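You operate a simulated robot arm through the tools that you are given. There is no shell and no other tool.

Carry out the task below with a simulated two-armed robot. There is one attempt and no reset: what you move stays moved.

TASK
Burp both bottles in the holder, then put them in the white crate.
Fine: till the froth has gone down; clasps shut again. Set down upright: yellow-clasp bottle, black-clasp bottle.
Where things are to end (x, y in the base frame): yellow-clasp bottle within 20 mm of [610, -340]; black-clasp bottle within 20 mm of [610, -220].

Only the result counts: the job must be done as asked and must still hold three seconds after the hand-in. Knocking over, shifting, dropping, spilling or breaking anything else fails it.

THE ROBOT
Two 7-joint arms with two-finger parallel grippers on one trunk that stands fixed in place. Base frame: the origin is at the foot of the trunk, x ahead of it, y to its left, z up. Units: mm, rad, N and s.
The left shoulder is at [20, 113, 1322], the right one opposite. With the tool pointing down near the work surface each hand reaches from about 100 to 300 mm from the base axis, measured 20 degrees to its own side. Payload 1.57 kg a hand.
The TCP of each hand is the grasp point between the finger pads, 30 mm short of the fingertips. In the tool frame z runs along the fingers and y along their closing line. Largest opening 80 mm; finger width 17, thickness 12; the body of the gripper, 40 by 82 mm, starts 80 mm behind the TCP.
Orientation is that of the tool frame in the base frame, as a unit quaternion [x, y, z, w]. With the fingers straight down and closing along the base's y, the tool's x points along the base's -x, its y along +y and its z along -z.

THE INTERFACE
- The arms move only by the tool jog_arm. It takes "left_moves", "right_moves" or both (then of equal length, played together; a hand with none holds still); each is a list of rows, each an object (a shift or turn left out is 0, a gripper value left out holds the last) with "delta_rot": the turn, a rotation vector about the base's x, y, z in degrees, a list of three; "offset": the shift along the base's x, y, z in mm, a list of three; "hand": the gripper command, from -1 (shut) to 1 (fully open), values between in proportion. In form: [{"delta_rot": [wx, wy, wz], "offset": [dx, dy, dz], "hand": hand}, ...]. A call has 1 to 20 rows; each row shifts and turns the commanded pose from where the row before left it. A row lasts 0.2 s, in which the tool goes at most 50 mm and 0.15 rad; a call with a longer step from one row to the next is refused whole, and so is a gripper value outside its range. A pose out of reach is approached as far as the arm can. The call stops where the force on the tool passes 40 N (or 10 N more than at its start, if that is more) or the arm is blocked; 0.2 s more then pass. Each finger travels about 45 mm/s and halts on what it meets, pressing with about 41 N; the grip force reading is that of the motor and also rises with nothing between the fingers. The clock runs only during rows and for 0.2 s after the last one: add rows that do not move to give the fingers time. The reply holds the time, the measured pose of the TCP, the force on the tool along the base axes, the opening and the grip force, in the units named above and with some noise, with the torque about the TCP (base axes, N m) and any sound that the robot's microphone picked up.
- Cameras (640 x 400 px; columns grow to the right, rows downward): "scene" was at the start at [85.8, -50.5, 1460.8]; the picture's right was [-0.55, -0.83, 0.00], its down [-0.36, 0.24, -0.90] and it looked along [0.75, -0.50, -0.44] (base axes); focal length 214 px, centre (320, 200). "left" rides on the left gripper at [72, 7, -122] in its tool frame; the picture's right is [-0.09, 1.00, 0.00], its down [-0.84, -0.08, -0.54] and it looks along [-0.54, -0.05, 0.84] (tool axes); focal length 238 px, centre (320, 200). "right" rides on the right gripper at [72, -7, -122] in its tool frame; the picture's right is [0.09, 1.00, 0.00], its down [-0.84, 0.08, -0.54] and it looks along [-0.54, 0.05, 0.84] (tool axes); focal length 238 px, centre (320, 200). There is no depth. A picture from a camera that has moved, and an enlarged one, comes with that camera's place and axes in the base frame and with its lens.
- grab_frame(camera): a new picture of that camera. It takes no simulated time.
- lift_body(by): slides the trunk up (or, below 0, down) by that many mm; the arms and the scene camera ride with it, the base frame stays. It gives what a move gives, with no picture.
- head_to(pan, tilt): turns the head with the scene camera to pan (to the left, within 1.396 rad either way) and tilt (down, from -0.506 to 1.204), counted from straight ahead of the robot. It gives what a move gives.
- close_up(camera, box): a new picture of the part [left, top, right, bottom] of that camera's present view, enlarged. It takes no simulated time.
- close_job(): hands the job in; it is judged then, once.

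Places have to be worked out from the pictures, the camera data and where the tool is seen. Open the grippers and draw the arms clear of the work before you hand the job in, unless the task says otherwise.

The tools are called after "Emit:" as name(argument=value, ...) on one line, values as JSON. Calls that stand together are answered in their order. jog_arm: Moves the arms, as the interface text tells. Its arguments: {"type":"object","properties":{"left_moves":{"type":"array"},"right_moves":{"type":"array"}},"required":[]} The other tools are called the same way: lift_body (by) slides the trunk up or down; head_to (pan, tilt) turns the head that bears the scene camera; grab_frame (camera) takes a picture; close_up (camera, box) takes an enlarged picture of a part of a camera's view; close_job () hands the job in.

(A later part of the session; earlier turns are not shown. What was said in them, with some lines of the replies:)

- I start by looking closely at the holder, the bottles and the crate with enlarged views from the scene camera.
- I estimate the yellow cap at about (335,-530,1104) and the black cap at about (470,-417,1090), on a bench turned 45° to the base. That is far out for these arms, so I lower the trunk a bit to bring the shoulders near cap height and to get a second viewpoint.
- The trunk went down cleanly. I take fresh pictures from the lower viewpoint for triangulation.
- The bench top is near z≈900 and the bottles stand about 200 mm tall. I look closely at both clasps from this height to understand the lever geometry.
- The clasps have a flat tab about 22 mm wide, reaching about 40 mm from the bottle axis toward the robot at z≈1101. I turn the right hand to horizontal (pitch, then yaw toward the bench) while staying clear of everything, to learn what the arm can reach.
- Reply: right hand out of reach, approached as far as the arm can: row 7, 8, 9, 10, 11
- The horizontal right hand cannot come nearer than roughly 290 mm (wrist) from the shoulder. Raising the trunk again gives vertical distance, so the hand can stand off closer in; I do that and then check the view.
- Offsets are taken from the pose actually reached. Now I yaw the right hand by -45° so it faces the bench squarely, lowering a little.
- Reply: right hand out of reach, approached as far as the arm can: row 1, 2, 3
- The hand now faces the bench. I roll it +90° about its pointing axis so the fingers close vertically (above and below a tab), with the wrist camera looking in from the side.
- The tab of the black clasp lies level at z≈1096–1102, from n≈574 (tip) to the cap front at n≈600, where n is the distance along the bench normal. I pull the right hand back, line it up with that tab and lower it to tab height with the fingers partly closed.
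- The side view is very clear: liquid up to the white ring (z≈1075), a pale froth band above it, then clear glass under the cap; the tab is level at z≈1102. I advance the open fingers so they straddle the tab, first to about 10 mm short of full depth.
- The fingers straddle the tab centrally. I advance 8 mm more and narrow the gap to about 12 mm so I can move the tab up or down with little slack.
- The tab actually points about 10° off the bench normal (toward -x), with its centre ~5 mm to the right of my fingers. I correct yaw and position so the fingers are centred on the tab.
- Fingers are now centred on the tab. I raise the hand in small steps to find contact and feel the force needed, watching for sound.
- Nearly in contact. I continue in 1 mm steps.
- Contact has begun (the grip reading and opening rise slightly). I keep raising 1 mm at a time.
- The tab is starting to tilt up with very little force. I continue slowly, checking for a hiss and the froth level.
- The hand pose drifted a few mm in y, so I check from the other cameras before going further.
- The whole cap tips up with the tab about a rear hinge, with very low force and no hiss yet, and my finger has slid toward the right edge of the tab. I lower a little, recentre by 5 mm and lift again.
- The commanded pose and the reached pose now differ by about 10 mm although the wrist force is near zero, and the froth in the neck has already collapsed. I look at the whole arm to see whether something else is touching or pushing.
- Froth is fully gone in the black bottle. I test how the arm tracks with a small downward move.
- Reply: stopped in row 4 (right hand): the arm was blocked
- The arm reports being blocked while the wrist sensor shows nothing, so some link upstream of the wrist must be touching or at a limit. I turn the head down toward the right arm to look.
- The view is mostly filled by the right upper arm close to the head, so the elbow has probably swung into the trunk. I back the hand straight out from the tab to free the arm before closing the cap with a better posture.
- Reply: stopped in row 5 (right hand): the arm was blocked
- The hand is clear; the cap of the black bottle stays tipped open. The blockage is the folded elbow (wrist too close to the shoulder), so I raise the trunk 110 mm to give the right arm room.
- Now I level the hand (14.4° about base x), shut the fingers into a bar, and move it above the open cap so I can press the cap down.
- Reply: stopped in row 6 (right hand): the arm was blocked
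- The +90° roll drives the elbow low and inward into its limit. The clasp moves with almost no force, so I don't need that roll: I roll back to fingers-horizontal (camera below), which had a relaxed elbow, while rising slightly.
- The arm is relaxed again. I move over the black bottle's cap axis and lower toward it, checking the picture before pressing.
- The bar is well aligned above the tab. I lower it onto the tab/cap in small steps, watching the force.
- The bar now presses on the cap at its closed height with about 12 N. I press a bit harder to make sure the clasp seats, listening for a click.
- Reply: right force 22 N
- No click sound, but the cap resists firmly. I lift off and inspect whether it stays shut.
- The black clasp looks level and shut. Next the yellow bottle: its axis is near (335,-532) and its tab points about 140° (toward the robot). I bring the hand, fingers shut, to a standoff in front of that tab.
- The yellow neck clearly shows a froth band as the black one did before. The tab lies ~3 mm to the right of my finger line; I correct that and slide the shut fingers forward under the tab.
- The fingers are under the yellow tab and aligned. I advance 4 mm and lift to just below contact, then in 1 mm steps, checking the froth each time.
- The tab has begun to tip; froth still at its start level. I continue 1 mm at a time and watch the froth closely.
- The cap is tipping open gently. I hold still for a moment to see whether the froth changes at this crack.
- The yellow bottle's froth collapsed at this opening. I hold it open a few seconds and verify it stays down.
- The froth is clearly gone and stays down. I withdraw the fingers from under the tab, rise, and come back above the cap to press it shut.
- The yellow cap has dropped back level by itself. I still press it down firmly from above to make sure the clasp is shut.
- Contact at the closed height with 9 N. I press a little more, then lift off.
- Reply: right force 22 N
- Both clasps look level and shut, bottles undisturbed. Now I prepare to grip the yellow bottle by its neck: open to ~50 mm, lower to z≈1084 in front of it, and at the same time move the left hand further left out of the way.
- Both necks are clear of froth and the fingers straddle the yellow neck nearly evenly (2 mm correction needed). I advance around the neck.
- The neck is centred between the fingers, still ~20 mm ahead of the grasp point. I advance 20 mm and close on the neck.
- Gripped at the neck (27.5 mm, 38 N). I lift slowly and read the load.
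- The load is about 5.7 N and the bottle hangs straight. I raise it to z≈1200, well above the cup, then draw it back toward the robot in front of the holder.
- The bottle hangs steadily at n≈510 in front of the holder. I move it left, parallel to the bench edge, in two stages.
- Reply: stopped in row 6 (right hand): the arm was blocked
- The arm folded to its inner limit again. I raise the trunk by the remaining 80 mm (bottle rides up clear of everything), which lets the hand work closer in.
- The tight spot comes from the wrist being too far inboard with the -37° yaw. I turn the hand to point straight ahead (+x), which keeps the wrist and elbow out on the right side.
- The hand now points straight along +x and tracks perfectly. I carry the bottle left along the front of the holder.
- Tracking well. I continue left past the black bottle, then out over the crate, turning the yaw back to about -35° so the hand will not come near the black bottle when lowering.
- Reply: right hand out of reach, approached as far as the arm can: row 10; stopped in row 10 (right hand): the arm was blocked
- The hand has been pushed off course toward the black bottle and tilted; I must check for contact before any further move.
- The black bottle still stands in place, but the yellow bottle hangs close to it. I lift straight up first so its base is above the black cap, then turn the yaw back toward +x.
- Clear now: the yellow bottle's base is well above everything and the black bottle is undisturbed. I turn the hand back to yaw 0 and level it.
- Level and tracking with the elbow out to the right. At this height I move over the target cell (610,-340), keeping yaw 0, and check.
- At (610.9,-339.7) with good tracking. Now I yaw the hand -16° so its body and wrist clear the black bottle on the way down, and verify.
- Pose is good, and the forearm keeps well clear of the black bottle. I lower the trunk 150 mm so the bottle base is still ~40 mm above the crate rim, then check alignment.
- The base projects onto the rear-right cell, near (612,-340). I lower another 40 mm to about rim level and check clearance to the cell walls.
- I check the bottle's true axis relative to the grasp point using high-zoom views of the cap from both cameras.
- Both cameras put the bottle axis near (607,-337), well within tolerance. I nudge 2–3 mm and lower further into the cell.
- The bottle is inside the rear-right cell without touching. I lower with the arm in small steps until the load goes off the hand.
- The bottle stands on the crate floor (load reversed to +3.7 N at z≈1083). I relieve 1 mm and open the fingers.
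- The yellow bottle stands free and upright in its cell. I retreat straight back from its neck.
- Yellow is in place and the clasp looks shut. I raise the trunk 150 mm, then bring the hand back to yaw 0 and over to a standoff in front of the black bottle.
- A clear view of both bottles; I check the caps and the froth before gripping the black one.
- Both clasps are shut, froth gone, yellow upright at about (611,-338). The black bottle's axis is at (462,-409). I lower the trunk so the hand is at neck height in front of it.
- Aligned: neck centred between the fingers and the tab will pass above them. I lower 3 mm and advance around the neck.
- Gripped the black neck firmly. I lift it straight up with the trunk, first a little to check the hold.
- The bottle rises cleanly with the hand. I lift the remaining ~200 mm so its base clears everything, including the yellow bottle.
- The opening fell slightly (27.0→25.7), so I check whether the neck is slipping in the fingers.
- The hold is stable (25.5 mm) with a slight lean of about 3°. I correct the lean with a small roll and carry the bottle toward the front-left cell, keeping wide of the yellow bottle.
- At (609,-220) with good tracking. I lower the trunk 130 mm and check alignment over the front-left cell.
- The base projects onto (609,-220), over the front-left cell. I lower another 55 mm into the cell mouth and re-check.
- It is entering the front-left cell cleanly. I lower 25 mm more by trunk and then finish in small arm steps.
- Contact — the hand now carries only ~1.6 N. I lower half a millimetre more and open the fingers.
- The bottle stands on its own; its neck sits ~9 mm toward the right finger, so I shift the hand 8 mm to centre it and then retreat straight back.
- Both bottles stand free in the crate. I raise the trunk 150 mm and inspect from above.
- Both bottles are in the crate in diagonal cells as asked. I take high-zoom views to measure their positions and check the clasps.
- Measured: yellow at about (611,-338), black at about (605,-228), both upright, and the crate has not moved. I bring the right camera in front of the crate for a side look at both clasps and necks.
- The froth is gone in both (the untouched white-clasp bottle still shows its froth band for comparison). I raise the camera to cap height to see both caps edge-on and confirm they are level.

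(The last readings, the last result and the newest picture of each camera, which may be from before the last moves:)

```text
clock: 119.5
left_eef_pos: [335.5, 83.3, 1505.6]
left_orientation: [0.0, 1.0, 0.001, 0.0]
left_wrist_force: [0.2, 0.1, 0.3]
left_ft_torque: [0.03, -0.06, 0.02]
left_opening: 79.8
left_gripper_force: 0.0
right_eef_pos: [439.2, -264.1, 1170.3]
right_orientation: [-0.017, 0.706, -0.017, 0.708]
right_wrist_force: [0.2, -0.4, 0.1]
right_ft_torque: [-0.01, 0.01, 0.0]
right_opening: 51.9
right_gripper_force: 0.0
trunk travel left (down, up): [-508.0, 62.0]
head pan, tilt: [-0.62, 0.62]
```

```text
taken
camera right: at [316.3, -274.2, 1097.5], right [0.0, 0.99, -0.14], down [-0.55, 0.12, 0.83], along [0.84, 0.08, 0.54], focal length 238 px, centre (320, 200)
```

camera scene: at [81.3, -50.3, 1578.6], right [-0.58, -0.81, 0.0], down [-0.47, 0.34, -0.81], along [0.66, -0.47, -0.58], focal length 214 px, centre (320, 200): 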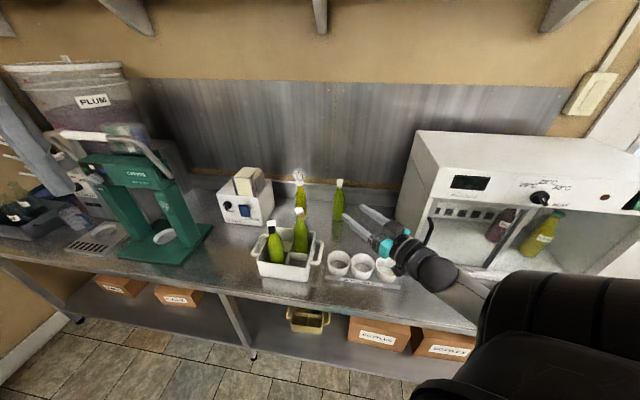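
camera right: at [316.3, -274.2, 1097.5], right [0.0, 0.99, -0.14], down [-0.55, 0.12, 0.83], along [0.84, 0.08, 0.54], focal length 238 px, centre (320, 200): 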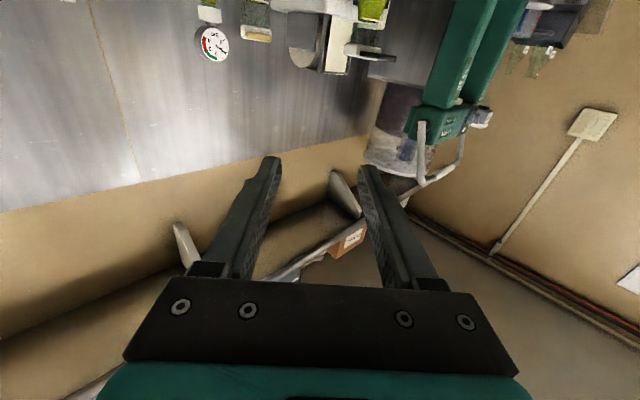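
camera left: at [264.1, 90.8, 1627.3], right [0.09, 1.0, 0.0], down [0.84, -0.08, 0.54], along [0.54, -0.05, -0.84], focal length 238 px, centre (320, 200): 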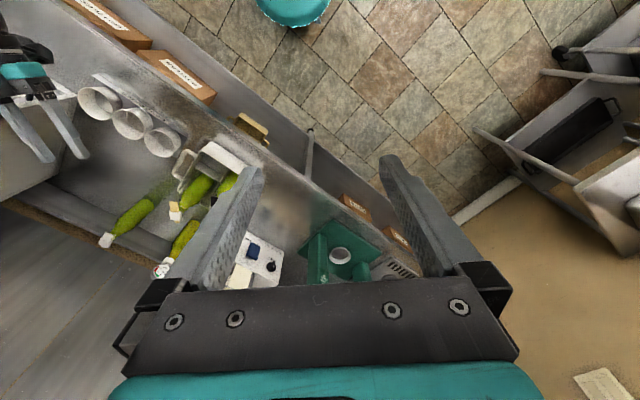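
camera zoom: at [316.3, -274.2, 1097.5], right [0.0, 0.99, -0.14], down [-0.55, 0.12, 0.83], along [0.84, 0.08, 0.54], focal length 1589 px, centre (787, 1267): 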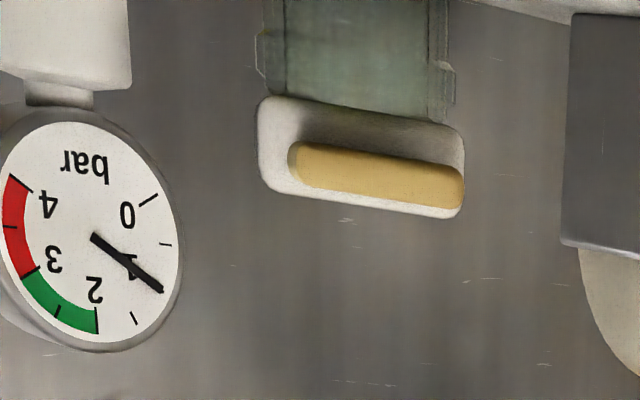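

Both caps are edge-on level and seated, froth gone. I draw the right arm back clear of the work and open the gripper fully.

Emit:
jog_arm(right_moves=[{"offset": [-5, -5, 20]}, {"offset": [-10, -15, 20]}, {"offset": [-15, -20, 20]}, {"offset": [-15, -20, 10]}, {"offset": [-15, -20, 0]}, {"offset": [-15, -20, 0]}, {"offset": [-15, -20, 0]}, {"offset": [-15, -20, 0], "hand": 1}, {}, {}, {}])

Emit:
grab_frame(camera="scene")

Emit:
close_up(camera="scene", box=[225, 160, 425, 300])

```text
clock: 121.9
left_eef_pos: [335.2, 83.7, 1504.8]
left_orientation: [-0.001, 1.0, 0.0, 0.001]
left_wrist_force: [-0.2, -0.3, 0.3]
left_ft_torque: [-0.01, 0.0, 0.02]
left_opening: 80.2
left_gripper_force: 0.0
right_eef_pos: [333.6, -404.6, 1237.9]
right_orientation: [-0.018, 0.705, -0.017, 0.708]
right_wrist_force: [0.3, -0.2, -0.9]
right_ft_torque: [0.02, 0.01, -0.04]
right_opening: 80.0
right_gripper_force: 0.1
trunk travel left (down, up): [-508.0, 62.0]
head pan, tilt: [-0.62, 0.62]
```

```text
taken
camera scene: at [81.0, -50.3, 1578.6], right [-0.58, -0.81, 0.0], down [-0.47, 0.34, -0.81], along [0.66, -0.47, -0.58], focal length 214 px, centre (320, 200)
```

scene: 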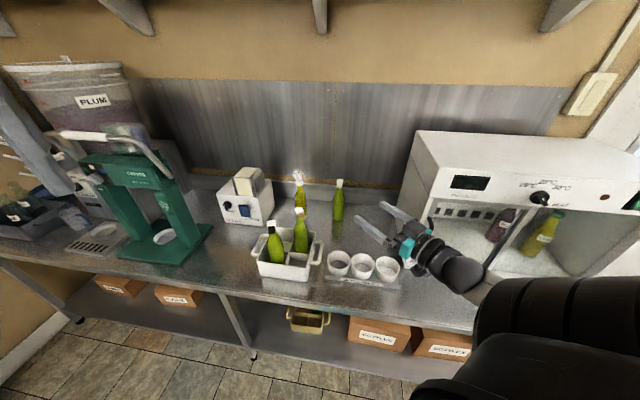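

```text
2.86 times, centred on (325, 230) of scene
camera zoom: at [81.0, -50.3, 1578.6], right [-0.58, -0.81, 0.0], down [-0.47, 0.34, -0.81], along [0.66, -0.47, -0.58], focal length 613 px, centre (306, 114)
```

zoom: 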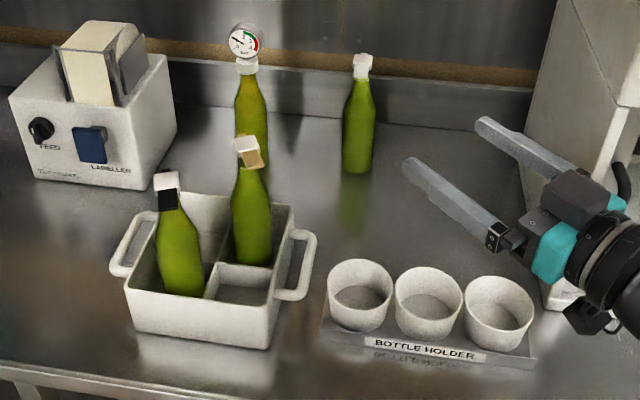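

Everything stands as asked, the holder and the other bottles are where they were. I pull the right hand a little further back and up, then hand in.

Emit:
jog_arm(right_moves=[{"offset": [-8, -8, 12]}, {"offset": [-8, -8, 12]}, {"offset": [-8, -8, 12]}, {"offset": [-8, -8, 12]}, {}, {}])

Emit:
close_up(camera="scene", box=[225, 160, 425, 300])

```text
clock: 123.3
left_eef_pos: [334.8, 85.4, 1506.4]
left_orientation: [0.001, 1.0, 0.001, 0.001]
left_wrist_force: [-0.4, 0.6, -0.3]
left_ft_torque: [-0.03, 0.03, 0.0]
left_opening: 80.0
left_gripper_force: 0.1
right_eef_pos: [299.7, -434.6, 1286.9]
right_orientation: [-0.018, 0.705, -0.017, 0.708]
right_wrist_force: [0.3, 0.8, -0.9]
right_ft_torque: [0.03, -0.01, -0.01]
right_opening: 80.0
right_gripper_force: 0.1
trunk travel left (down, up): [-508.0, 62.0]
head pan, tilt: [-0.62, 0.62]
```

```text
2.86 times, centred on (325, 230) of scene
camera zoom: at [80.7, -50.4, 1578.6], right [-0.58, -0.81, 0.0], down [-0.47, 0.34, -0.81], along [0.66, -0.47, -0.58], focal length 613 px, centre (306, 114)
```

zoom: 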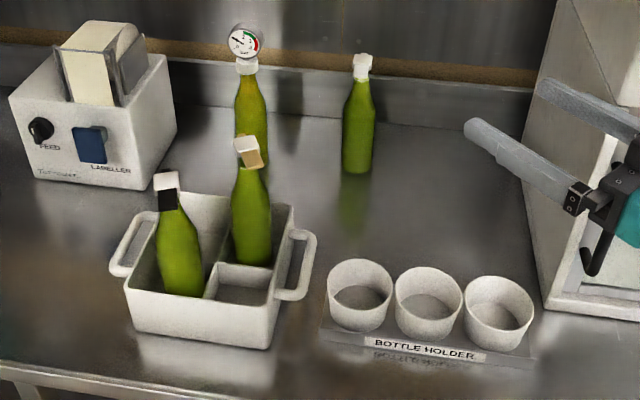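

Both bottles are burped, their clasps are shut, and they stand upright in the crate at the asked places. The arms are clear and the grippers open, so I hand in the job.

Emit:
close_job()

```text
The job is handed in.
```

Both bottles are burped, their clasps are shut again, and they stand upright in the white crate. I handed the job in; no verdict came back, only confirmation that it was received.

| Bottle | Target (x, y) | Measured (x, y) | Off by |
|---|---|---|---|
| Yellow clasp | 610, -340 | about 611, -338 | about 3 mm |
| Black clasp | 610, -220 | about 605, -228 | about 9 mm |

These positions come from the camera pictures, so allow a few millimetres either way.

- **Burping:** I tipped each cap open until the froth in the neck was gone. The untouched white-clasp bottle still shows its froth band.
- **Clasps:** I pressed each cap down with about 21 N. Seen edge-on after the bottles were in the crate, both caps sit level on the necks.
- **Order:** I set down the yellow bottle first, then the black one.
- **Close call:** while carrying the yellow bottle the arm drifted toward the black one and may have brushed its cap. The black bottle stayed in its cup with its clasp shut.
- **Everything else:** the crate, the holder and the other bottles look unmoved, and I saw no spill.

The arms were drawn clear with both grippers open before the hand-in.
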